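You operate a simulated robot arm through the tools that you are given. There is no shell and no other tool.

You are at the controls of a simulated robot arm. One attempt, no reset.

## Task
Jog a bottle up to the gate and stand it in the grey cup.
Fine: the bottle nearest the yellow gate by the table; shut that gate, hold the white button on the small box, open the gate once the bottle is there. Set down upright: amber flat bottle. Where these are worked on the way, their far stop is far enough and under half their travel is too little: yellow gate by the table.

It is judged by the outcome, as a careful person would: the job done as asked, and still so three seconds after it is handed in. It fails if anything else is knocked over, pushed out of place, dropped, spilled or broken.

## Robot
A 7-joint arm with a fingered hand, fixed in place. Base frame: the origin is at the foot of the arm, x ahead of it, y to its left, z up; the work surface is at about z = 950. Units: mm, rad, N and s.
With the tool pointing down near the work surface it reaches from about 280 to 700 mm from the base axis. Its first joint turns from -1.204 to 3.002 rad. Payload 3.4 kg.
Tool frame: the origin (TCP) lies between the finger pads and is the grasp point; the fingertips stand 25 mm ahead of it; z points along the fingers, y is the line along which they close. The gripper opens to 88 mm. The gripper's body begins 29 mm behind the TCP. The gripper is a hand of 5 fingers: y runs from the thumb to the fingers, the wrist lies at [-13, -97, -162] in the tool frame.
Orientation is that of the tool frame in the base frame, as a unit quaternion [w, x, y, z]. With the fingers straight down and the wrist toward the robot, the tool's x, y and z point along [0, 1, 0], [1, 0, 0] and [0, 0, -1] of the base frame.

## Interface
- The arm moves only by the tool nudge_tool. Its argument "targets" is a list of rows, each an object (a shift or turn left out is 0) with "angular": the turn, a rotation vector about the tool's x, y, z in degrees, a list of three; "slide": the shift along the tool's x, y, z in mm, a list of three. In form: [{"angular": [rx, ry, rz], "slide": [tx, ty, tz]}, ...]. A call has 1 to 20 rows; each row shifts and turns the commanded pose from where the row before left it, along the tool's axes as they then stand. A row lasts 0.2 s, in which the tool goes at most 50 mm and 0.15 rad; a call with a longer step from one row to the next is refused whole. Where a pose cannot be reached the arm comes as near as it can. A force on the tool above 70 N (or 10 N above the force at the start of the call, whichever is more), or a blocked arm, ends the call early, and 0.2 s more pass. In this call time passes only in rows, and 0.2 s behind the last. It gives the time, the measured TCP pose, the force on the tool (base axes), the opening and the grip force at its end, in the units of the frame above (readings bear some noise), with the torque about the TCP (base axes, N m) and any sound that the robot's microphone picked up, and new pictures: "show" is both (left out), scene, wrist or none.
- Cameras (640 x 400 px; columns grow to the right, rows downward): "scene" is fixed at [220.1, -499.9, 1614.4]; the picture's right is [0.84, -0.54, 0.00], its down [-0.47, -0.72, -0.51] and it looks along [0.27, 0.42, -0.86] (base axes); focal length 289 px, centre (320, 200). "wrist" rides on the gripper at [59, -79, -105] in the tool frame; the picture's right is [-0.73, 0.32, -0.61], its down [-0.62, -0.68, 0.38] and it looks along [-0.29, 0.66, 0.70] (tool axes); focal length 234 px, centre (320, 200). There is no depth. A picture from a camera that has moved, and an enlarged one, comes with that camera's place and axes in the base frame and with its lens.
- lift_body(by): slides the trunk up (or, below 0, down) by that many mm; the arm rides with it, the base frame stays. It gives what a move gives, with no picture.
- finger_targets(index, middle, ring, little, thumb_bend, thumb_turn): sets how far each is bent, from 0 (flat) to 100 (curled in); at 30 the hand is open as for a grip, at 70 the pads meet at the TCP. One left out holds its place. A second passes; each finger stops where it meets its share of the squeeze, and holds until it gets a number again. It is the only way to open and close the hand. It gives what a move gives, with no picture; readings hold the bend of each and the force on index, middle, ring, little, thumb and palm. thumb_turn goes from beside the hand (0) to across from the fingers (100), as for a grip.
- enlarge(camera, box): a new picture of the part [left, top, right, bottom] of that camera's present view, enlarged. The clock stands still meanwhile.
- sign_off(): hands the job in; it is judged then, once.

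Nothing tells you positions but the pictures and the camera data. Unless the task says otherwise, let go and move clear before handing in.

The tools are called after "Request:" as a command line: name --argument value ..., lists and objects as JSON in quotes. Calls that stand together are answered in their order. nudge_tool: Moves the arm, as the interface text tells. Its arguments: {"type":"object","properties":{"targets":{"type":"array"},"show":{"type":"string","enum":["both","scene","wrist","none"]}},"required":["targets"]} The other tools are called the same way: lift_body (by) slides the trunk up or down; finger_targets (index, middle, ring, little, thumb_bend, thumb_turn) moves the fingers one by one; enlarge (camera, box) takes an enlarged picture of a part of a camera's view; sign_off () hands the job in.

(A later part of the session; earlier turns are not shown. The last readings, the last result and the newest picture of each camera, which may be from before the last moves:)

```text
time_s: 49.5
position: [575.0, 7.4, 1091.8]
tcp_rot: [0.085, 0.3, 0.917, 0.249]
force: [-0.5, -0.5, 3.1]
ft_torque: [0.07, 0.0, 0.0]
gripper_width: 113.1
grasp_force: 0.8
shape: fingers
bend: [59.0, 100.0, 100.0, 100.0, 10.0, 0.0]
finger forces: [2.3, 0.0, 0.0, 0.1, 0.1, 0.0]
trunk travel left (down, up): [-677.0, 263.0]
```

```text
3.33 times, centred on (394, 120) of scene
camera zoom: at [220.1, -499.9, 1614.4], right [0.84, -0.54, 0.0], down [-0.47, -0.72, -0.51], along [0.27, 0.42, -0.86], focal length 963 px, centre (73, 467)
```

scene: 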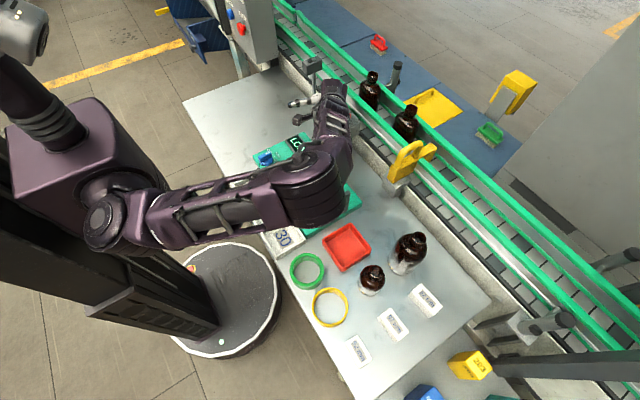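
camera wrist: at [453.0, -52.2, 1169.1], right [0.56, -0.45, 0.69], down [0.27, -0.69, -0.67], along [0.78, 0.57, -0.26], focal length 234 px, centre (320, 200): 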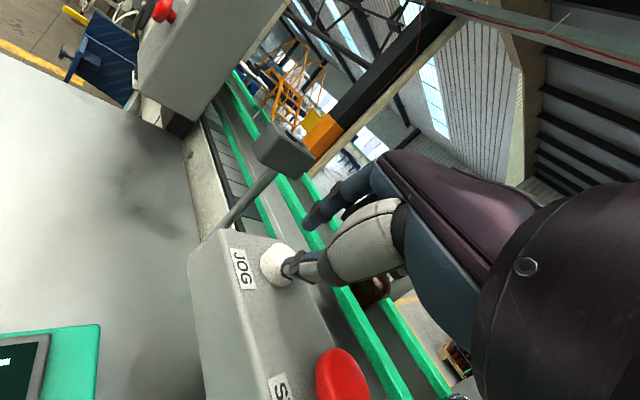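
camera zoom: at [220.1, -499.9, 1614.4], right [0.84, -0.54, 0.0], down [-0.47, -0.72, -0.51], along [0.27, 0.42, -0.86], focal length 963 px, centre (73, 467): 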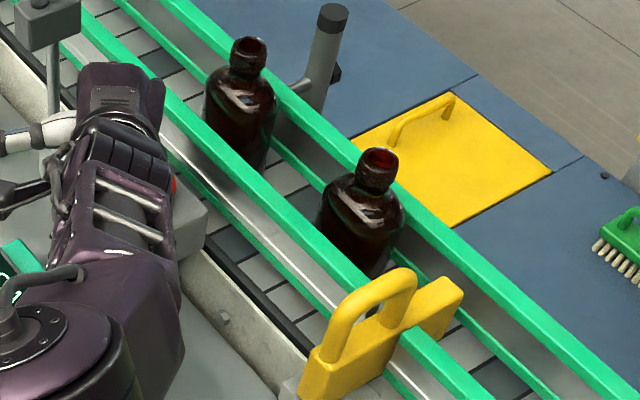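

The belt is running: the bottle moved ~32 mm to y≈-164, with about 40 mm to go. I'll keep holding in short increments.

Request:
nudge_tool --targets '[{"slide": [0, 0, 0]}, {"slide": [0, 0, 0]}]' --show "none"

Request:
enlarge --camera "scene" --box '[330, 60, 458, 180]'

```text
time_s: 50.1
position: [574.5, 6.2, 1090.4]
tcp_rot: [0.085, 0.299, 0.917, 0.249]
force: [0.7, -1.2, 3.2]
ft_torque: [0.07, -0.03, 0.03]
gripper_width: 113.3
grasp_force: 1.2
shape: fingers
bend: [59.0, 100.0, 100.0, 100.0, 10.0, 0.0]
finger forces: [2.2, 0.1, 0.0, 0.0, 0.0, 0.0]
trunk travel left (down, up): [-677.0, 263.0]
```

```text
3.33 times, centred on (394, 120) of scene
camera zoom: at [220.1, -499.9, 1614.4], right [0.84, -0.54, 0.0], down [-0.47, -0.72, -0.51], along [0.27, 0.42, -0.86], focal length 963 px, centre (73, 467)
```

zoom: 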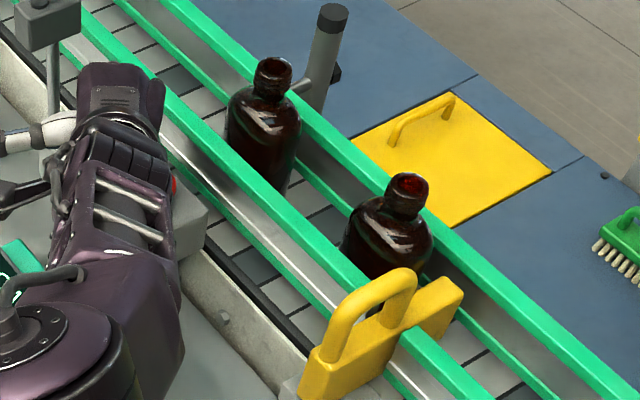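

The bottle is now at y≈-193, moving ~48 mm/s; one more short hold should bring it against the gate.

Request:
nudge_tool --targets '[{"slide": [0, 0, 0]}]' --show "none"

Request:
enlarge --camera "scene" --box '[330, 60, 458, 180]'

```text
time_s: 50.5
position: [574.2, 7.7, 1091.1]
tcp_rot: [0.086, 0.3, 0.917, 0.25]
force: [-0.1, -0.9, 2.4]
ft_torque: [0.03, -0.04, -0.04]
gripper_width: 113.2
grasp_force: 1.2
shape: fingers
bend: [59.0, 100.0, 100.0, 100.0, 10.0, 0.0]
finger forces: [2.3, 0.0, 0.0, 0.1, 0.1, 0.0]
trunk travel left (down, up): [-677.0, 263.0]
```

```text
3.33 times, centred on (394, 120) of scene
camera zoom: at [220.1, -499.9, 1614.4], right [0.84, -0.54, 0.0], down [-0.47, -0.72, -0.51], along [0.27, 0.42, -0.86], focal length 963 px, centre (73, 467)
```

zoom: 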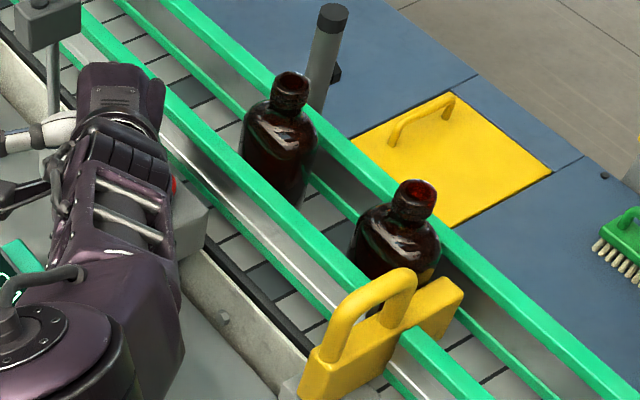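

The first bottle has stopped against the gate while the second still advanced, so it's there. I'll release the button by raising the trunk.

Request:
lift_body --by 70

Request:
enlarge --camera "scene" --box '[330, 60, 458, 180]'

```text
time_s: 51.6
position: [575.3, 7.0, 1160.4]
tcp_rot: [0.086, 0.3, 0.917, 0.249]
force: [0.1, -0.6, 0.1]
ft_torque: [0.0, -0.05, -0.01]
gripper_width: 112.9
grasp_force: 0.0
shape: fingers
bend: [60.0, 100.0, 100.0, 100.0, 10.0, 0.0]
finger forces: [0.1, 0.0, 0.1, 0.1, 0.0, 0.1]
trunk travel left (down, up): [-747.0, 193.0]
```

```text
3.33 times, centred on (394, 120) of scene
camera zoom: at [220.1, -499.9, 1614.4], right [0.84, -0.54, 0.0], down [-0.47, -0.72, -0.51], along [0.27, 0.42, -0.86], focal length 963 px, centre (73, 467)
```

zoom: 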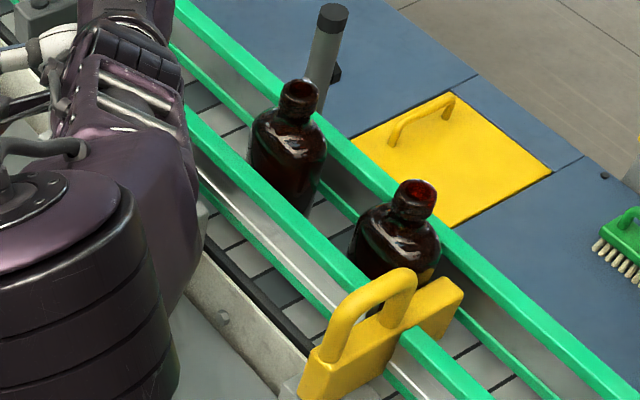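

The belt stopped, the bottle rests at the gate at about (706,-202), and the second bottle is at y≈-70, well separated. Now I'll rise, move back toward the gate, and restore the vertical 40° hand pose for opening.

Request:
nudge_tool --targets '[{"slide": [0, 15, -26]}, {"slide": [-14.4, -25, -24]}, {"slide": [-14.4, -25, -24]}, {"slide": [-14.4, -25, -24]}, {"slide": [-14.4, -25, -24]}, {"slide": [-14.4, -25, -24]}, {"slide": [-14.4, -25, -24]}, {"slide": [-14.4, -25, -24]}]' --show "none"

Request:
finger_targets --index 30 --middle 30 --ring 30 --little 30 --thumb_bend 30 --thumb_turn 98

```text
time_s: 53.4
position: [513.5, -246.3, 1247.3]
tcp_rot: [0.085, 0.3, 0.917, 0.25]
force: [-0.5, 0.1, 1.0]
ft_torque: [0.02, 0.01, -0.02]
gripper_width: 112.9
grasp_force: 0.0
shape: fingers
bend: [60.0, 100.0, 100.0, 100.0, 10.0, 0.0]
finger forces: [0.0, 0.1, 0.1, 0.1, 0.1, 0.0]
trunk travel left (down, up): [-747.0, 193.0]
```

```text
time_s: 54.4
position: [514.1, -244.7, 1246.3]
tcp_rot: [0.085, 0.3, 0.917, 0.249]
force: [-0.9, 0.8, 0.3]
ft_torque: [0.0, 0.0, 0.0]
gripper_width: 85.0
grasp_force: 0.0
shape: fingers
bend: [30.0, 30.0, 30.0, 30.0, 30.0, 95.0]
finger forces: [0.1, 0.1, 0.1, 0.0, 0.1, 0.0]
trunk travel left (down, up): [-747.0, 193.0]
```

Hand is open and clear at (514,-245,1246). Now rotating to a +40° heading and removing the tilt.

Request:
nudge_tool --targets '[{"angular": [0, -3.9, 6.78]}, {"angular": [0, -3.9, 6.78]}, {"angular": [0, -3.9, 6.78]}, {"angular": [0, -3.9, 6.78]}, {"angular": [0, -3.9, 6.78]}, {"angular": [0, -3.9, 6.78]}, {"angular": [0, -3.9, 6.78]}, {"angular": [0, -3.9, 6.78]}, {"angular": [0, -3.9, 6.78]}, {"angular": [0, -3.9, 6.78]}, {"angular": [0, -3.9, 6.78]}, {"angular": [0, -3.9, 6.78]}, {"angular": [7.5, 0, 0]}, {"angular": [7.5, 0, 0]}, {"angular": [7.5, 0, 0]}, {"angular": [7.5, 0, 0]}]' --show "both"

```text
time_s: 57.8
position: [515.6, -243.8, 1245.9]
tcp_rot: [-0.002, 0.907, 0.422, 0.006]
force: [-0.2, 0.9, 0.7]
ft_torque: [-0.02, 0.0, -0.05]
gripper_width: 85.3
grasp_force: 0.0
shape: fingers
bend: [30.0, 30.0, 30.0, 30.0, 30.0, 96.0]
finger forces: [0.1, 0.0, 0.1, 0.0, 0.0, 0.0]
trunk travel left (down, up): [-747.0, 193.0]
camera wrist: at [492.3, -147.5, 1352.6], right [-0.23, -0.77, 0.6], down [-0.92, -0.04, -0.39], along [0.32, -0.64, -0.7], focal length 234 px, centre (320, 200)
```

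scene: 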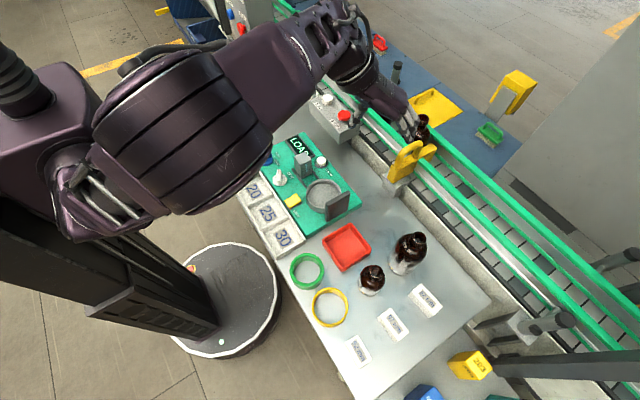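
wrist: 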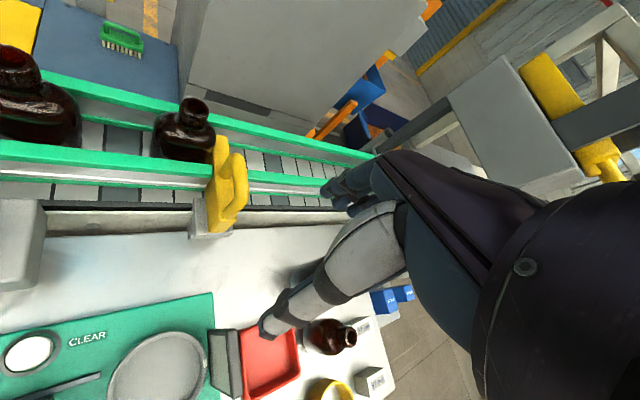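

Request:
enlarge --camera "wrist" --box '[140, 80, 300, 260]'

Request:
enlarge --camera "scene" --box '[350, 100, 478, 200]'

```text
2.22 times, centred on (220, 170) of wrist
camera zoom: at [492.3, -147.5, 1352.6], right [-0.23, -0.77, 0.6], down [-0.92, -0.04, -0.39], along [0.32, -0.64, -0.7], focal length 520 px, centre (542, 267)
```

zoom: 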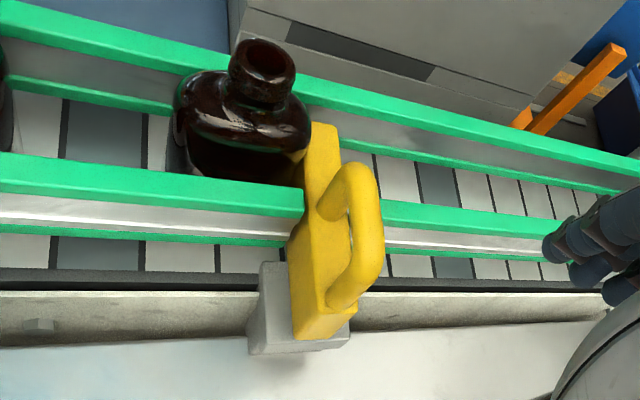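

```text
4.00 times, centred on (414, 150) of scene
camera zoom: at [220.1, -499.9, 1614.4], right [0.84, -0.54, 0.0], down [-0.47, -0.72, -0.51], along [0.27, 0.42, -0.86], focal length 1156 px, centre (-56, 400)
```

zoom: 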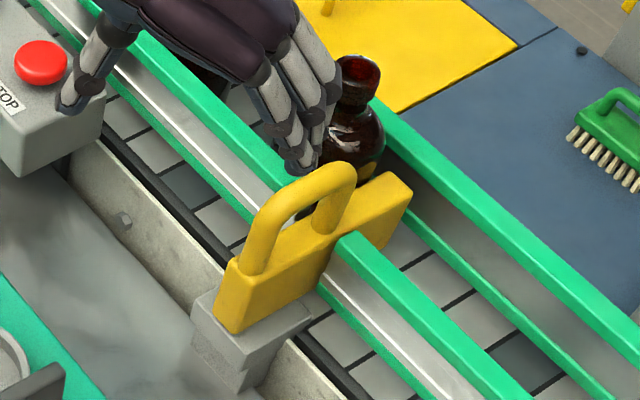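

The shut gate's handle legs are at x≈598 and 654. I'll position over (622,-250) and descend with the open hand, index and thumb either side of the loop, well clear of the bottle at (706,-202).

Request:
nudge_tool --targets '[{"slide": [16, 21.4, 21]}, {"slide": [16, 21.4, 21]}, {"slide": [16, 21.4, 21]}, {"slide": [16, 21.4, 21]}]' --show "both"

Request:
enlarge --camera "scene" --box '[350, 100, 478, 200]'

```text
time_s: 58.8
position: [626.2, -250.9, 1163.5]
tcp_rot: [0.0, 0.907, 0.42, 0.005]
force: [0.4, -0.8, -0.7]
ft_torque: [0.01, 0.04, 0.0]
gripper_width: 85.3
grasp_force: 0.1
shape: fingers
bend: [30.0, 30.0, 30.0, 30.0, 30.0, 96.0]
finger forces: [0.0, 0.0, 0.0, 0.0, 0.0, 0.0]
trunk travel left (down, up): [-747.0, 193.0]
camera wrist: at [602.2, -155.2, 1269.8], right [-0.23, -0.77, 0.6], down [-0.92, -0.03, -0.39], along [0.32, -0.64, -0.7], focal length 234 px, centre (320, 200)
```

scene: 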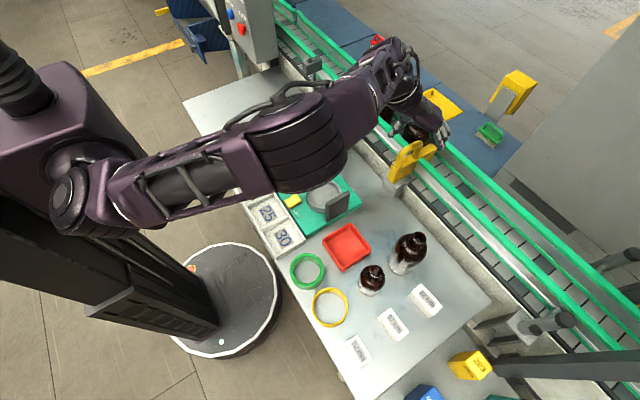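
wrist: 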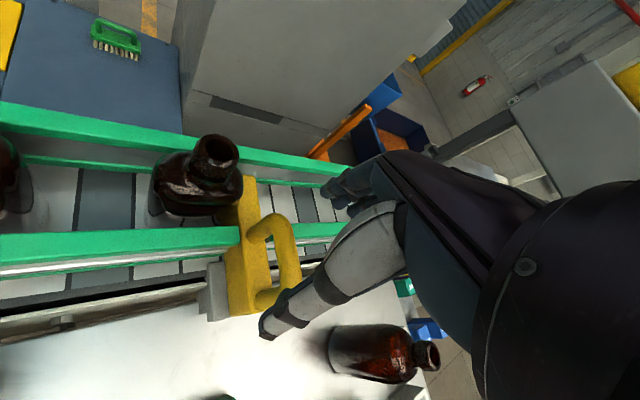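

```text
4.00 times, centred on (414, 150) of scene
camera zoom: at [220.1, -499.9, 1614.4], right [0.84, -0.54, 0.0], down [-0.47, -0.72, -0.51], along [0.27, 0.42, -0.86], focal length 1156 px, centre (-56, 400)
```

zoom: 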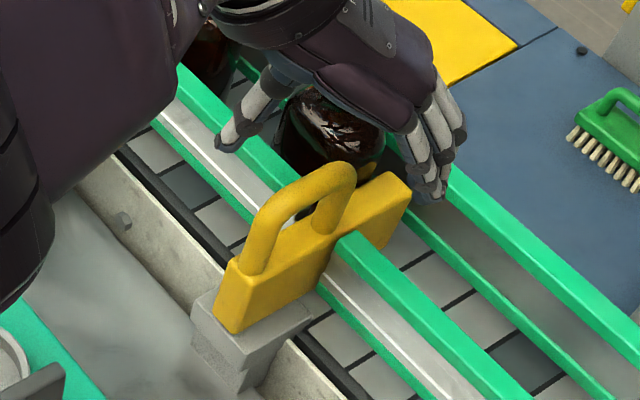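

Request:
nudge_tool --targets '[{"slide": [-0.8, -1.5, 20]}, {"slide": [-0.8, -1.5, 20]}, {"slide": [-0.8, -1.5, 20]}]' --show "none"

Request:
enlarge --camera "scene" --box '[350, 100, 478, 200]'

Request:
enlarge --camera "wrist" --box '[120, 100, 400, 340]'

```text
time_s: 59.6
position: [618.9, -246.5, 1104.4]
tcp_rot: [-0.001, 0.907, 0.421, 0.006]
force: [0.3, -1.2, -0.6]
ft_torque: [0.04, -0.01, 0.0]
gripper_width: 85.0
grasp_force: 0.0
shape: fingers
bend: [30.0, 30.0, 30.0, 30.0, 30.0, 96.0]
finger forces: [0.0, 0.0, 0.0, 0.0, 0.0, 0.0]
trunk travel left (down, up): [-747.0, 193.0]
```

```text
4.00 times, centred on (414, 150) of scene
camera zoom: at [220.1, -499.9, 1614.4], right [0.84, -0.54, 0.0], down [-0.47, -0.72, -0.51], along [0.27, 0.42, -0.86], focal length 1156 px, centre (-56, 400)
```

zoom: 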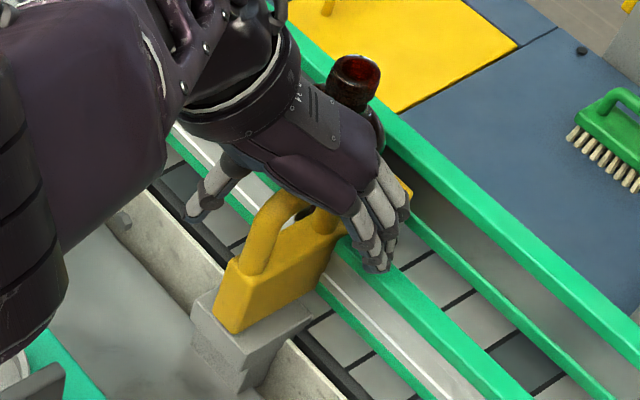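

```text
1.67 times, centred on (260, 220) of wrist
camera zoom: at [595.2, -151.1, 1209.9], right [-0.23, -0.77, 0.6], down [-0.92, -0.03, -0.39], along [0.32, -0.64, -0.7], focal length 390 px, centre (420, 167)
```

zoom: 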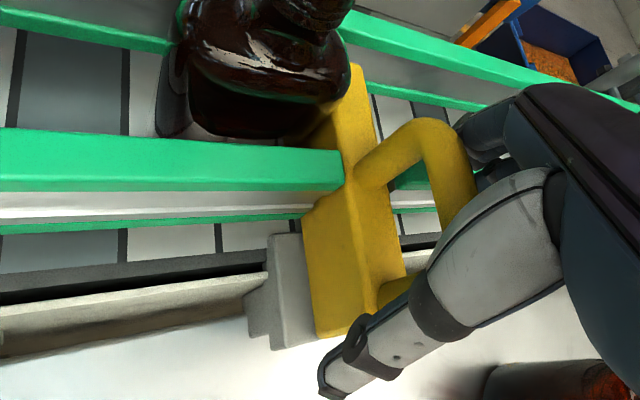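

The hand straddles the loop cleanly, and the bottle stands against the gate. I'll shift a few mm and close index and thumb into the loop.

Request:
nudge_tool --targets '[{"slide": [0.3, 5, 0]}]' --show "none"

Request:
finger_targets --index 66 --middle 66 --ring 66 --little 60 --thumb_bend 66

Request:
enlarge --camera "wrist" --box '[120, 100, 400, 340]'

```text
time_s: 60.0
position: [623.3, -250.0, 1104.0]
tcp_rot: [-0.001, 0.907, 0.421, 0.006]
force: [0.2, -0.3, -0.4]
ft_torque: [0.05, 0.05, -0.03]
gripper_width: 85.4
grasp_force: 0.1
shape: fingers
bend: [30.0, 30.0, 30.0, 30.0, 30.0, 96.0]
finger forces: [0.0, 0.1, 0.0, 0.1, 0.0, 0.0]
trunk travel left (down, up): [-747.0, 193.0]
```

```text
time_s: 61.0
position: [623.2, -252.4, 1102.7]
tcp_rot: [-0.001, 0.907, 0.421, 0.007]
force: [3.5, -7.5, 1.8]
ft_torque: [0.08, 0.0, -0.18]
gripper_width: 14.1
grasp_force: 5.3
shape: fingers
bend: [59.0, 66.0, 66.0, 60.0, 65.0, 99.0]
finger forces: [8.8, 0.0, 0.1, 0.0, 1.5, 0.0]
trunk travel left (down, up): [-747.0, 193.0]
```

```text
1.67 times, centred on (260, 220) of wrist
camera zoom: at [600.5, -156.6, 1208.9], right [-0.23, -0.77, 0.6], down [-0.92, -0.03, -0.39], along [0.32, -0.64, -0.7], focal length 390 px, centre (420, 167)
```

zoom: 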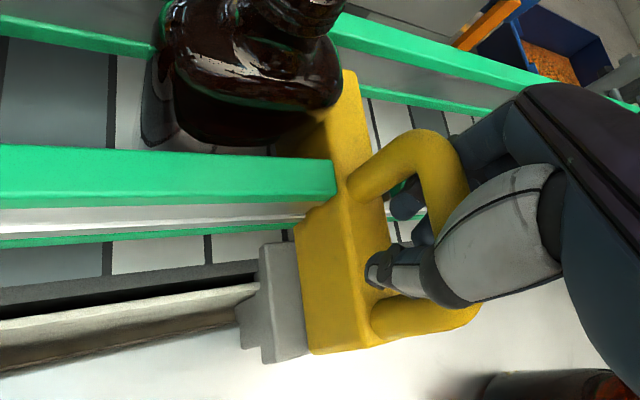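

Engaged again. Now pulling the gate open toward the robot (-x).

Request:
nudge_tool --targets '[{"slide": [-6.45, -7.66, 0]}, {"slide": [-6.45, -7.66, 0]}, {"slide": [-6.45, -7.66, 0]}, {"slide": [-6.45, -7.66, 0]}]' --show "both"

Request:
enlarge --camera "wrist" --box '[120, 100, 400, 340]'

```text
time_s: 62.0
position: [581.9, -252.2, 1102.8]
tcp_rot: [-0.002, 0.907, 0.421, 0.006]
force: [1.0, -8.1, 1.3]
ft_torque: [0.11, -0.02, -0.22]
gripper_width: 13.8
grasp_force: 5.6
shape: fingers
bend: [59.0, 66.0, 66.0, 60.0, 65.0, 99.0]
finger forces: [9.6, 0.0, 0.0, 0.0, 1.4, 0.0]
trunk travel left (down, up): [-747.0, 193.0]
camera wrist: at [558.4, -156.5, 1209.2], right [-0.23, -0.77, 0.6], down [-0.92, -0.03, -0.39], along [0.32, -0.64, -0.7], focal length 234 px, centre (320, 200)
```

scene: 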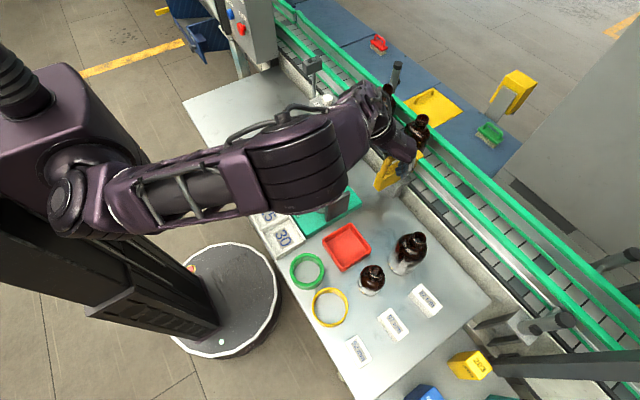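
wrist: 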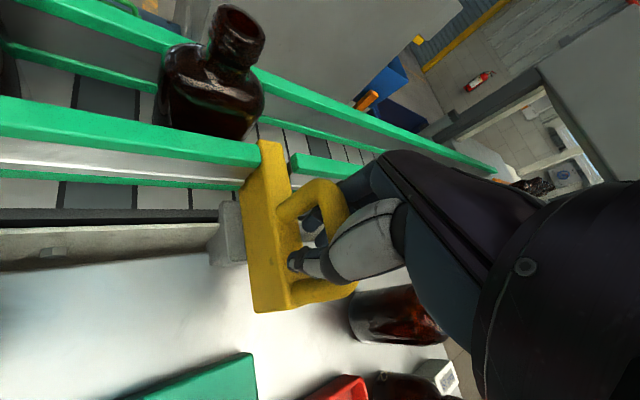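

```text
1.67 times, centred on (260, 220) of wrist
camera zoom: at [558.4, -156.5, 1209.2], right [-0.23, -0.77, 0.6], down [-0.92, -0.03, -0.39], along [0.32, -0.64, -0.7], focal length 390 px, centre (420, 167)
```

zoom: 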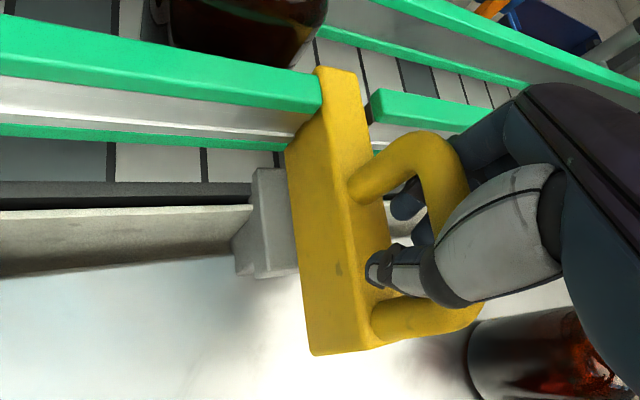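

Bottle still upright and the gate is mostly out. I'll pull the remaining ~20 mm to its open stop.

Request:
nudge_tool --targets '[{"slide": [-5.2, -6.1, 0]}, {"slide": [-5.2, -6.1, 0]}, {"slide": [-3.2, -3.8, 0]}]' --show "none"

Request:
enlarge --camera "scene" --box '[350, 100, 478, 200]'

```text
time_s: 62.8
position: [563.5, -252.1, 1102.4]
tcp_rot: [-0.001, 0.907, 0.421, 0.008]
force: [6.5, -8.3, 1.8]
ft_torque: [0.07, 0.0, -0.27]
gripper_width: 13.3
grasp_force: 6.0
shape: fingers
bend: [59.0, 66.0, 66.0, 60.0, 66.0, 99.0]
finger forces: [10.2, 0.0, 0.0, 0.0, 1.5, 0.1]
trunk travel left (down, up): [-747.0, 193.0]
```

```text
4.00 times, centred on (414, 150) of scene
camera zoom: at [220.1, -499.9, 1614.4], right [0.84, -0.54, 0.0], down [-0.47, -0.72, -0.51], along [0.27, 0.42, -0.86], focal length 1156 px, centre (-56, 400)
```

zoom: 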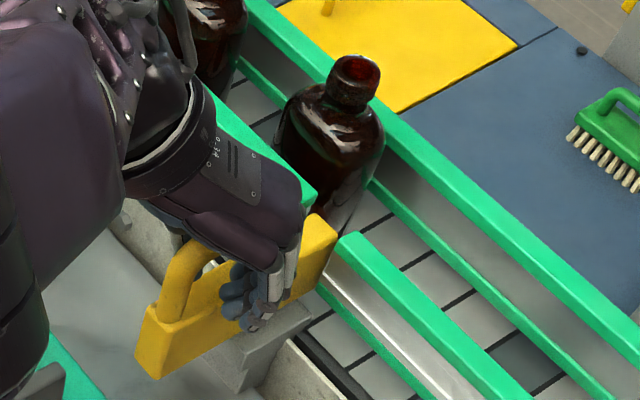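

The gate's end is back at x≈661, its original open position. I'll let go and rise clear.

Request:
finger_targets --index 30 --middle 30 --ring 30 --little 30 --thumb_bend 30

Request:
nudge_tool --targets '[{"slide": [0, 0, -15]}, {"slide": [0, 0, -25]}, {"slide": [0, 0, -30]}, {"slide": [0, 0, -30]}]' --show "both"

Request:
enlarge --camera "scene" --box '[350, 80, 478, 180]'

Request:
enlarge --camera "wrist" --box '[60, 80, 300, 280]'

```text
time_s: 63.8
position: [561.9, -250.2, 1102.0]
tcp_rot: [-0.001, 0.907, 0.422, 0.007]
force: [-0.7, 0.5, 0.0]
ft_torque: [0.03, 0.02, -0.03]
gripper_width: 84.7
grasp_force: 0.1
shape: fingers
bend: [30.0, 30.0, 30.0, 30.0, 30.0, 96.0]
finger forces: [0.1, 0.1, 0.0, 0.0, 0.1, 0.0]
trunk travel left (down, up): [-747.0, 193.0]
```

```text
time_s: 64.8
position: [558.6, -249.7, 1203.2]
tcp_rot: [0.0, 0.907, 0.421, 0.006]
force: [-0.4, -0.3, -0.4]
ft_torque: [-0.02, -0.02, 0.01]
gripper_width: 85.0
grasp_force: 0.0
shape: fingers
bend: [30.0, 30.0, 30.0, 30.0, 30.0, 96.0]
finger forces: [0.0, 0.1, 0.0, 0.1, 0.0, 0.0]
trunk travel left (down, up): [-747.0, 193.0]
camera wrist: at [534.8, -154.0, 1309.4], right [-0.23, -0.77, 0.6], down [-0.92, -0.03, -0.39], along [0.32, -0.64, -0.7], focal length 234 px, centre (320, 200)
```

scene: 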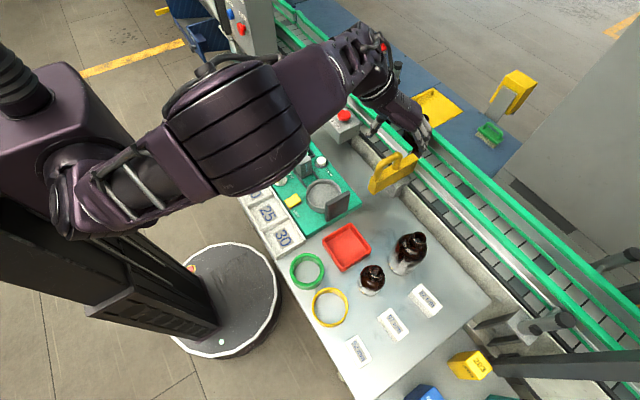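
wrist: 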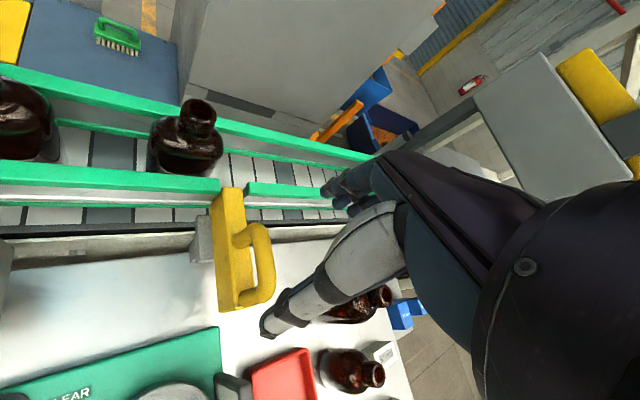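

```text
4.00 times, centred on (414, 130) of scene
camera zoom: at [220.1, -499.9, 1614.4], right [0.84, -0.54, 0.0], down [-0.47, -0.72, -0.51], along [0.27, 0.42, -0.86], focal length 1156 px, centre (-56, 480)
```

zoom: 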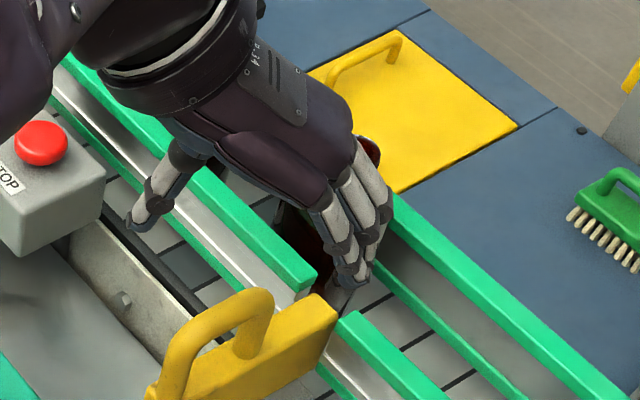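

```text
2.00 times, centred on (180, 180) of wrist
camera zoom: at [534.8, -154.0, 1309.4], right [-0.23, -0.77, 0.6], down [-0.92, -0.03, -0.39], along [0.32, -0.64, -0.7], focal length 468 px, centre (600, 240)
```

zoom: 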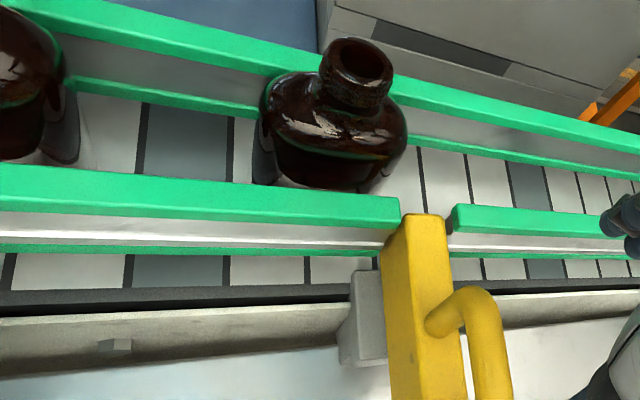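

The gate is open and the bottle stands free with its neck at about (705,-204), top z≈1119. I'll turn to a near-radial heading with a ~20° forward tilt for reach, then approach the neck from above.

Request:
nudge_tool --targets '[{"angular": [0, 0, -7]}, {"angular": [0, 0, -7]}, {"angular": [0, 0, -7]}, {"angular": [0, 0, -7]}, {"angular": [-6.7, 0, 0]}, {"angular": [-6.7, 0, 0]}, {"angular": [-6.6, 0, 0]}]' --show "both"

```text
time_s: 66.4
position: [559.7, -250.8, 1203.1]
tcp_rot: [0.137, 0.766, 0.617, 0.116]
force: [0.1, -0.1, 0.1]
ft_torque: [-0.01, -0.01, 0.0]
gripper_width: 84.6
grasp_force: 0.0
shape: fingers
bend: [30.0, 30.0, 30.0, 30.0, 30.0, 96.0]
finger forces: [0.0, 0.0, 0.0, 0.0, 0.0, 0.0]
trunk travel left (down, up): [-747.0, 193.0]
camera wrist: at [464.1, -170.9, 1274.9], right [-0.07, -0.73, 0.68], down [-0.62, -0.5, -0.6], along [0.78, -0.46, -0.42], focal length 234 px, centre (320, 200)
```

scene: 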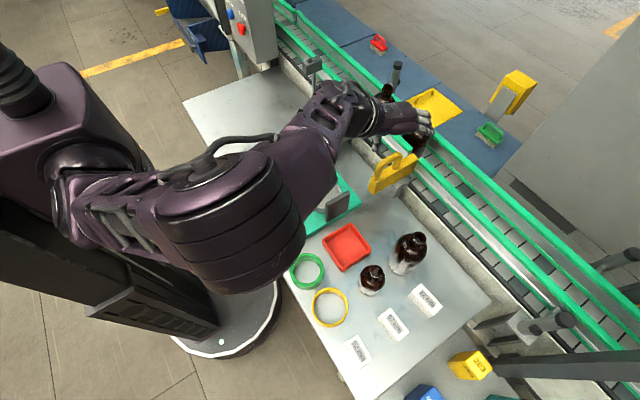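
wrist: 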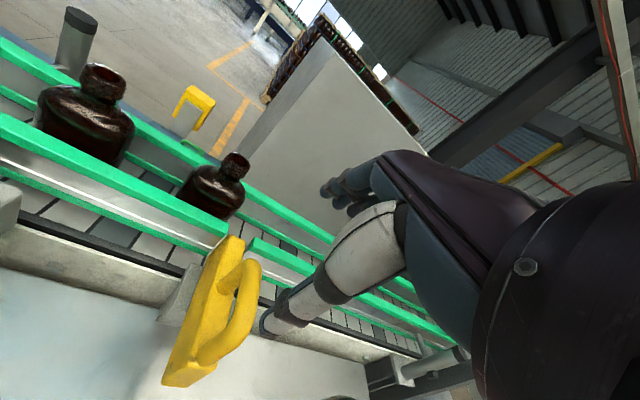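

Orientation is set (12° heading, 20° tilt). I'll move over the bottle neck while staying above it, testing the reach.

Request:
nudge_tool --targets '[{"slide": [15, 23.9, 9.2]}, {"slide": [15, 23.9, 9.2]}, {"slide": [15, 23.9, 9.2]}, {"slide": [15, 23.9, 9.2]}, {"slide": [14.8, 23.9, 9.2]}]' --show "both"

```text
time_s: 67.6
position: [703.0, -205.6, 1201.5]
tcp_rot: [0.136, 0.765, 0.618, 0.116]
force: [0.8, 0.2, 0.5]
ft_torque: [-0.01, 0.0, 0.03]
gripper_width: 84.6
grasp_force: 0.1
shape: fingers
bend: [30.0, 30.0, 30.0, 30.0, 30.0, 96.0]
finger forces: [0.0, 0.0, 0.0, 0.1, 0.0, 0.0]
trunk travel left (down, up): [-747.0, 193.0]
camera wrist: at [606.7, -124.6, 1273.5], right [-0.07, -0.73, 0.68], down [-0.62, -0.5, -0.6], along [0.78, -0.46, -0.42], focal length 234 px, centre (320, 200)
```

scene: 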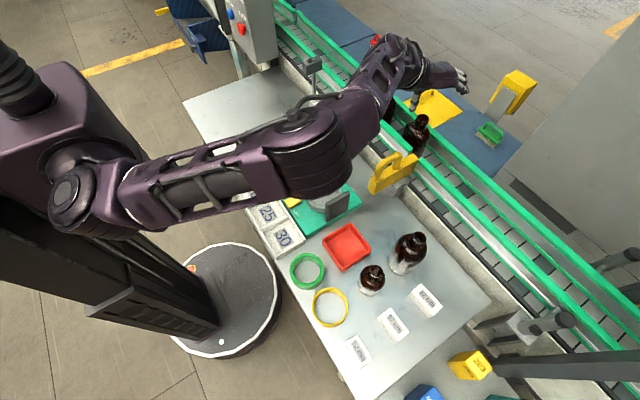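
wrist: 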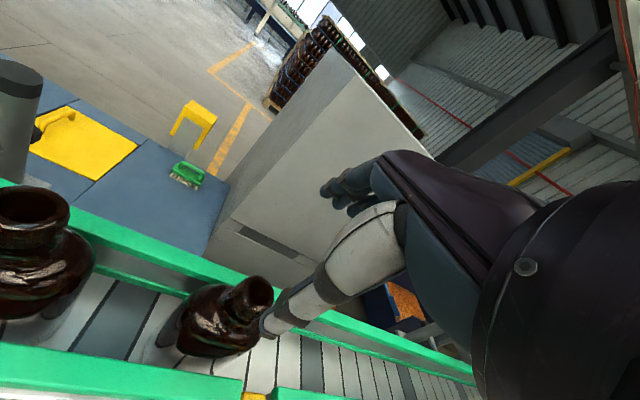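

Reached (703,-206,1201) comfortably. I'll see whether the tilt can be reduced here for a straighter grip on the neck.

Request:
nudge_tool --targets '[{"angular": [5, 0, 0]}, {"angular": [5, 0, 0]}]' --show "none"

```text
time_s: 68.2
position: [688.6, -211.6, 1202.7]
tcp_rot: [0.069, 0.775, 0.625, 0.062]
force: [-0.6, -0.3, 0.4]
ft_torque: [-0.02, 0.02, 0.0]
gripper_width: 84.7
grasp_force: 0.1
shape: fingers
bend: [30.0, 30.0, 30.0, 30.0, 30.0, 96.0]
finger forces: [0.0, 0.0, 0.0, 0.0, 0.1, 0.0]
out of reach, approached as far as the arm can: row 1, 2
trunk travel left (down, up): [-747.0, 193.0]
```

Ten degrees is just out of reach, so I'll settle at about 18° tilt and go back over the neck.

Request:
nudge_tool --targets '[{"angular": [-7.3, 0, 0]}, {"slide": [9.4, 12.5, 4]}]' --show "both"

Request:
enlarge --camera "wrist" --box '[120, 200, 376, 360]'

Request:
enlarge --camera "scene" --box '[360, 40, 488, 160]'

```text
time_s: 68.8
position: [699.7, -206.4, 1205.8]
tcp_rot: [0.118, 0.769, 0.62, 0.1]
force: [-0.3, -0.6, 0.7]
ft_torque: [0.01, -0.01, -0.01]
gripper_width: 84.9
grasp_force: 0.0
shape: fingers
bend: [30.0, 30.0, 30.0, 30.0, 30.0, 96.0]
finger forces: [0.0, 0.1, 0.0, 0.0, 0.0, 0.1]
out of reach, approached as far as the arm can: row 2
trunk travel left (down, up): [-747.0, 193.0]
camera wrist: at [606.6, -126.6, 1281.8], right [-0.04, -0.74, 0.67], down [-0.65, -0.49, -0.58], along [0.76, -0.46, -0.46], focal length 234 px, centre (320, 200)
```

scene: 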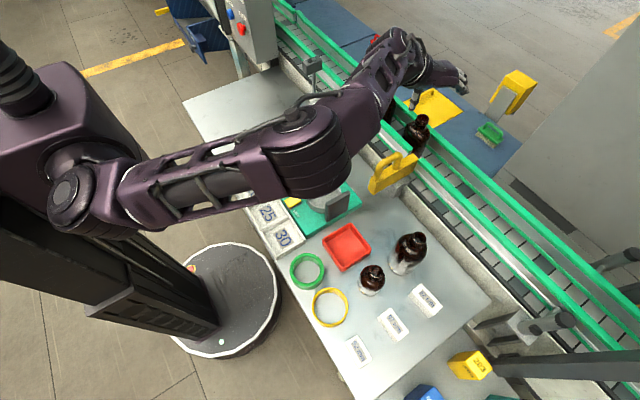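
wrist: 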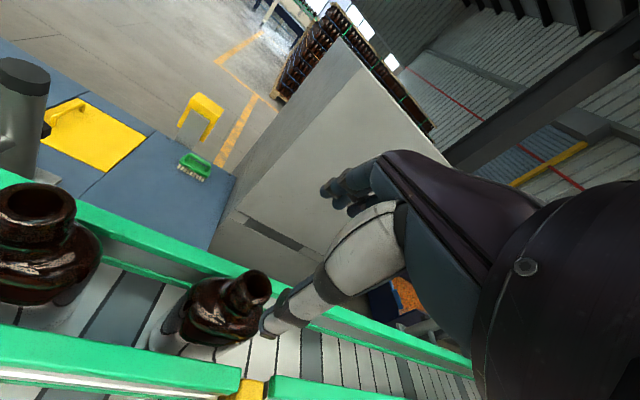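

```text
2.50 times, centred on (248, 280) of wrist
camera zoom: at [606.6, -126.6, 1281.8], right [-0.04, -0.74, 0.67], down [-0.65, -0.49, -0.58], along [0.76, -0.46, -0.46], focal length 585 px, centre (500, 0)
```

zoom: 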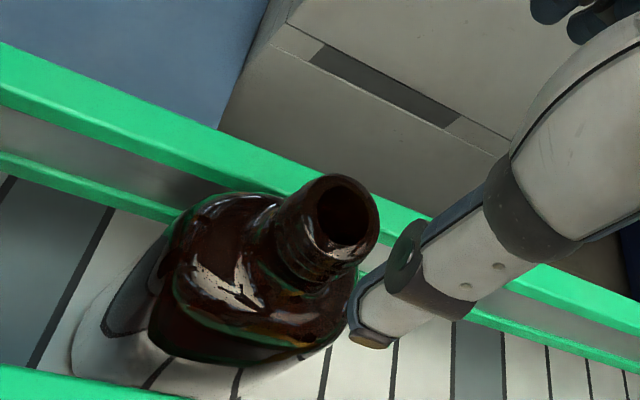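

```text
3.33 times, centred on (424, 100) of scene
camera zoom: at [220.1, -499.9, 1614.4], right [0.84, -0.54, 0.0], down [-0.47, -0.72, -0.51], along [0.27, 0.42, -0.86], focal length 963 px, centre (-27, 533)
```

zoom: 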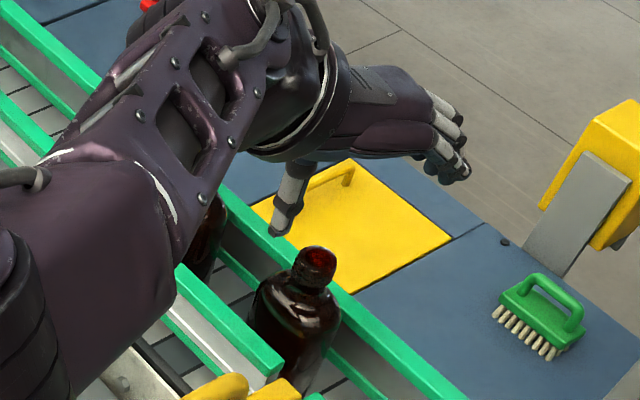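

Even at 18° the pads would meet the vertical neck at a slant. A better option is to roll the hand: keep the pinch direction horizontal (heading ~48°) and tilt the fingers sideways-forward ~42° — this keeps the wrist close and the pads flush with the neck. I'll retract a bit and reorient.

Request:
nudge_tool --targets '[{"slide": [-11.5, -27.6, -17.3]}, {"slide": [-11.5, -27.6, -17.3]}, {"slide": [-11.5, -27.6, -17.3]}, {"angular": [5.9, 0, 0]}, {"angular": [5.9, 0, 0]}, {"angular": [5.9, 0, 0]}, {"angular": [0, 0, 7.2]}, {"angular": [0, 0, 7.2]}, {"angular": [0, 0, 7.2]}, {"angular": [0, 0, 7.2]}, {"angular": [0, 0, 7.2]}, {"angular": [0, 7, 0]}, {"angular": [0, 7, 0]}, {"angular": [0, 7, 0]}, {"angular": [0, 7, 0]}, {"angular": [0, 7, 0]}, {"angular": [0, 7, 0]}]' --show "both"

```text
time_s: 72.4
position: [590.5, -231.7, 1223.8]
tcp_rot: [-0.131, 0.871, 0.331, 0.339]
force: [0.5, 0.3, -1.0]
ft_torque: [0.01, -0.01, 0.0]
gripper_width: 84.6
grasp_force: 0.1
shape: fingers
bend: [30.0, 30.0, 30.0, 30.0, 30.0, 96.0]
finger forces: [0.0, 0.0, 0.0, 0.0, 0.0, 0.1]
out of reach, approached as far as the arm can: row 11
trunk travel left (down, up): [-747.0, 193.0]
camera wrist: at [517.7, -191.2, 1342.3], right [-0.49, -0.87, -0.05], down [-0.6, 0.38, -0.7], along [0.63, -0.32, -0.71], focal length 234 px, centre (320, 200)
```

scene: 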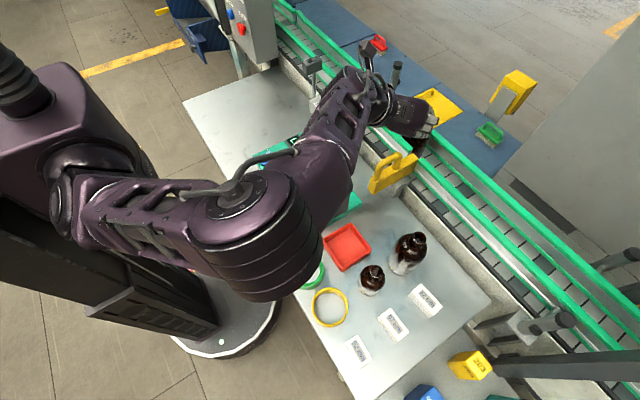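
wrist: 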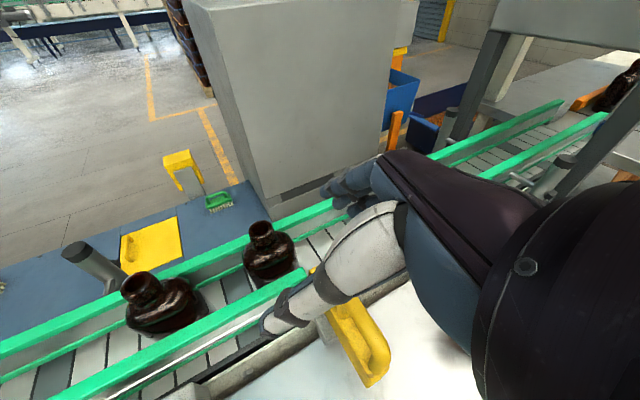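

Orientation reached as planned. I'll measure the bottle from this view before moving over it.

Request:
enlarge --camera "wrist" --box '[200, 200, 360, 300]'

Request:
nudge_tool --targets '[{"slide": [0, 0, 0]}]' --show "none"

```text
4.00 times, centred on (280, 250) of wrist
camera zoom: at [517.7, -191.2, 1342.3], right [-0.49, -0.87, -0.05], down [-0.6, 0.38, -0.7], along [0.63, -0.32, -0.71], focal length 937 px, centre (480, 0)
```

zoom: 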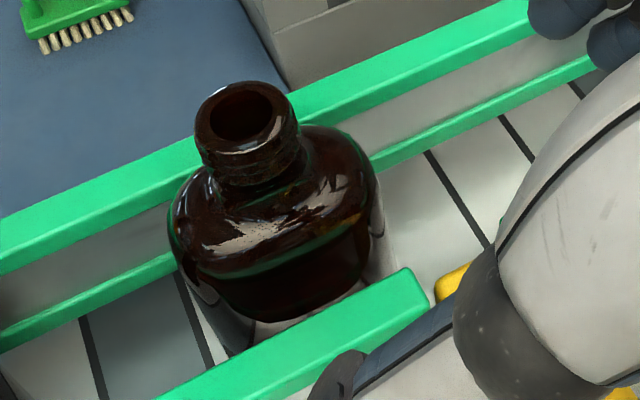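

```text
time_s: 72.8
position: [592.2, -230.8, 1224.4]
tcp_rot: [-0.131, 0.871, 0.333, 0.338]
force: [0.2, -0.6, 0.2]
ft_torque: [0.04, 0.02, -0.01]
gripper_width: 84.6
grasp_force: 0.0
shape: fingers
bend: [30.0, 30.0, 30.0, 30.0, 30.0, 96.0]
finger forces: [0.0, 0.1, 0.0, 0.0, 0.0, 0.0]
trunk travel left (down, up): [-747.0, 193.0]
```

The neck is at about (706,-205.5), top z≈1121. Moving to a pre-grasp point above it with this rolled orientation.

Request:
nudge_tool --targets '[{"slide": [14.25, 14.45, 21.2]}, {"slide": [14.25, 14.45, 21.2]}, {"slide": [14.25, 14.45, 21.2]}, {"slide": [14.25, 14.45, 21.2]}]' --show "both"

Request:
enlarge --camera "wrist" --box '[200, 180, 360, 280]'

Request:
enlarge --camera "scene" --box '[360, 40, 488, 160]'

```text
time_s: 73.8
position: [705.7, -207.5, 1199.0]
tcp_rot: [-0.13, 0.871, 0.331, 0.338]
force: [0.8, 0.8, -0.5]
ft_torque: [0.04, 0.0, 0.01]
gripper_width: 84.3
grasp_force: 0.0
shape: fingers
bend: [30.0, 30.0, 30.0, 30.0, 30.0, 96.0]
finger forces: [0.0, 0.0, 0.0, 0.1, 0.0, 0.0]
trunk travel left (down, up): [-747.0, 193.0]
camera wrist: at [632.7, -166.3, 1316.7], right [-0.49, -0.87, -0.04], down [-0.61, 0.37, -0.7], along [0.63, -0.32, -0.71], focal length 234 px, centre (320, 200)
```

scene: 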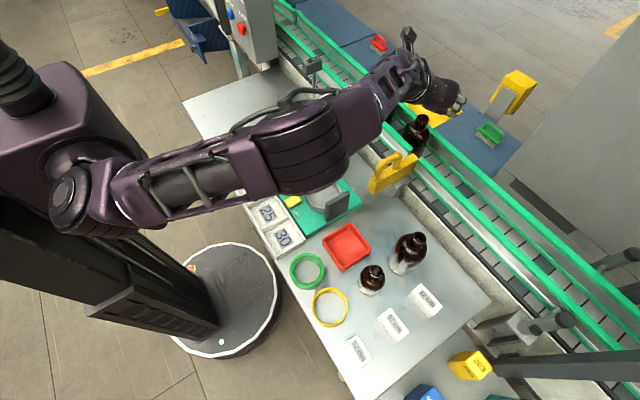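
wrist: 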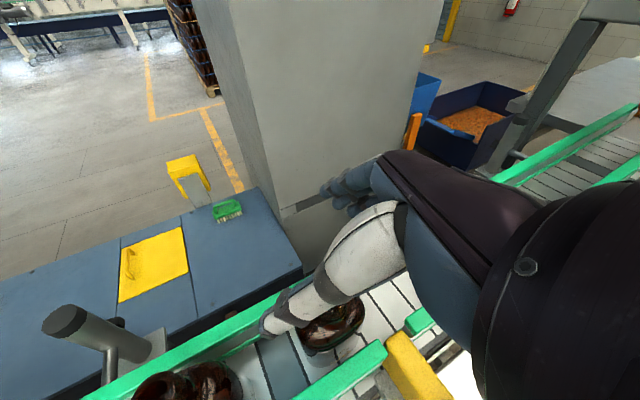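

```text
4.00 times, centred on (280, 230) of wrist
camera zoom: at [632.7, -166.3, 1316.7], right [-0.49, -0.87, -0.04], down [-0.61, 0.37, -0.7], along [0.63, -0.32, -0.71], focal length 937 px, centre (480, 80)
```

zoom: 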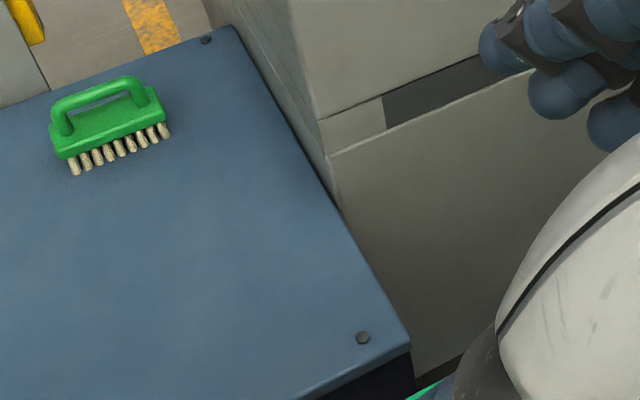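

```text
3.33 times, centred on (424, 100) of scene
camera zoom: at [220.1, -499.9, 1614.4], right [0.84, -0.54, 0.0], down [-0.47, -0.72, -0.51], along [0.27, 0.42, -0.86], focal length 963 px, centre (-27, 533)
```

zoom: 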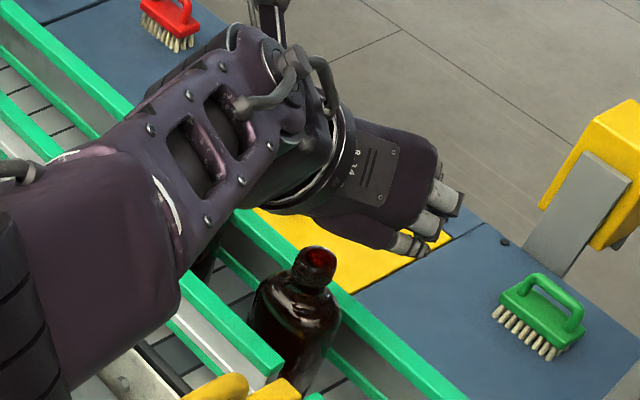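

I'm above the neck with no reach warning. I'll lower with the trunk most of the way and check alignment.

Request:
lift_body --by -55

Request:
enlarge --camera "wrist" --box '[180, 160, 420, 310]'

Request:
enlarge --camera "scene" --box '[370, 70, 466, 130]'

```text
time_s: 74.8
position: [702.8, -207.2, 1143.9]
tcp_rot: [-0.13, 0.871, 0.332, 0.338]
force: [-0.5, 0.2, 0.5]
ft_torque: [0.03, 0.0, 0.0]
gripper_width: 84.8
grasp_force: 0.1
shape: fingers
bend: [30.0, 30.0, 30.0, 30.0, 30.0, 96.0]
finger forces: [0.0, 0.0, 0.1, 0.0, 0.1, 0.1]
trunk travel left (down, up): [-692.0, 248.0]
```

```text
2.67 times, centred on (300, 235) of wrist
camera zoom: at [630.5, -166.6, 1262.8], right [-0.49, -0.87, -0.04], down [-0.61, 0.37, -0.7], along [0.63, -0.32, -0.71], focal length 624 px, centre (373, 107)
```

zoom: 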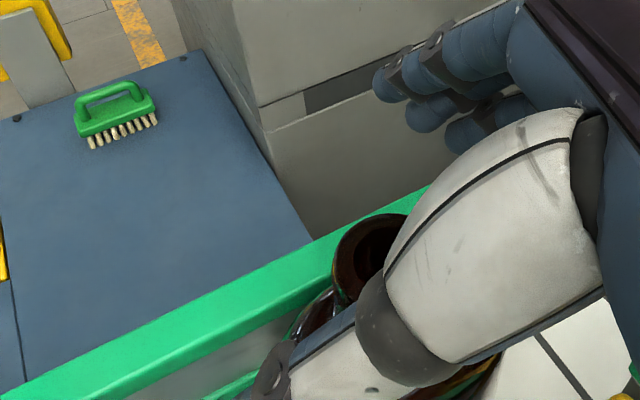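

```text
6.67 times, centred on (418, 100) of scene
camera zoom: at [220.1, -499.9, 1614.4], right [0.84, -0.54, 0.0], down [-0.47, -0.72, -0.51], along [0.27, 0.42, -0.86], focal length 1926 px, centre (-333, 867)
```

zoom: 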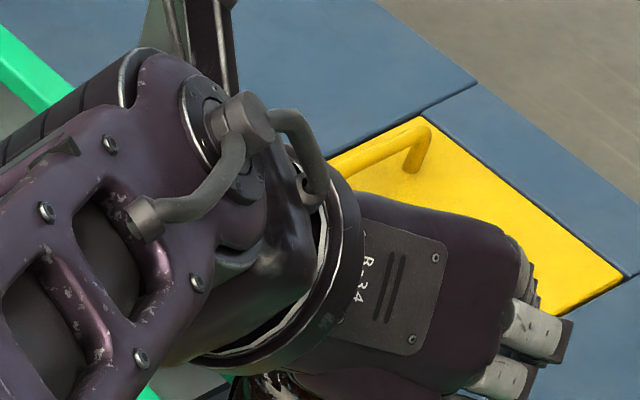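

The neck rim lines up with the grasp centre within a couple of mm. Lowering the final ~26 mm.

Request:
lift_body --by -15

Request:
lift_body --by -11

Request:
enlarge --camera "wrist" --box '[180, 160, 420, 310]'

Request:
enlarge --camera "scene" --box '[360, 60, 488, 160]'

```text
time_s: 75.4
position: [703.4, -206.4, 1131.2]
tcp_rot: [-0.131, 0.871, 0.331, 0.339]
force: [-0.3, 0.1, 0.0]
ft_torque: [0.03, 0.0, 0.01]
gripper_width: 84.8
grasp_force: 0.1
shape: fingers
bend: [30.0, 30.0, 30.0, 30.0, 30.0, 96.0]
finger forces: [0.1, 0.1, 0.1, 0.0, 0.0, 0.1]
trunk travel left (down, up): [-677.0, 263.0]
```

```text
time_s: 76.0
position: [703.3, -207.8, 1118.4]
tcp_rot: [-0.13, 0.871, 0.332, 0.338]
force: [-0.2, 0.6, -0.6]
ft_torque: [0.0, -0.02, 0.03]
gripper_width: 84.8
grasp_force: 0.0
shape: fingers
bend: [30.0, 30.0, 30.0, 30.0, 30.0, 96.0]
finger forces: [0.0, 0.0, 0.0, 0.0, 0.0, 0.0]
trunk travel left (down, up): [-666.0, 274.0]
```

```text
2.67 times, centred on (300, 235) of wrist
camera zoom: at [630.3, -166.7, 1236.9], right [-0.49, -0.87, -0.04], down [-0.61, 0.37, -0.7], along [0.63, -0.32, -0.71], focal length 624 px, centre (373, 107)
```

zoom: 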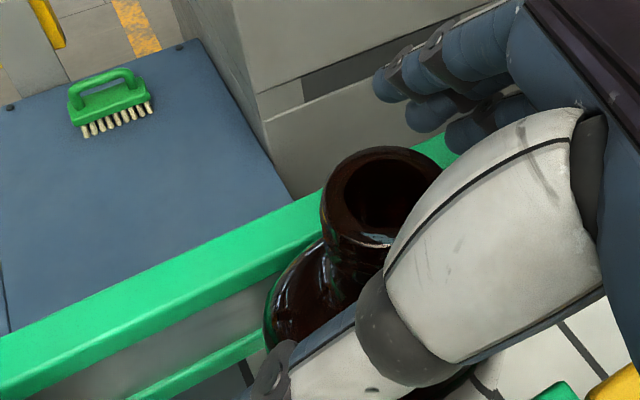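

```text
4.00 times, centred on (424, 110) of scene
camera zoom: at [220.1, -499.9, 1614.4], right [0.84, -0.54, 0.0], down [-0.47, -0.72, -0.51], along [0.27, 0.42, -0.86], focal length 1156 px, centre (-96, 560)
```

zoom: 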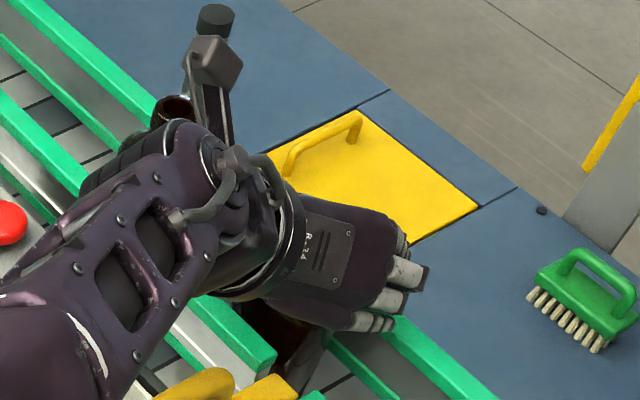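

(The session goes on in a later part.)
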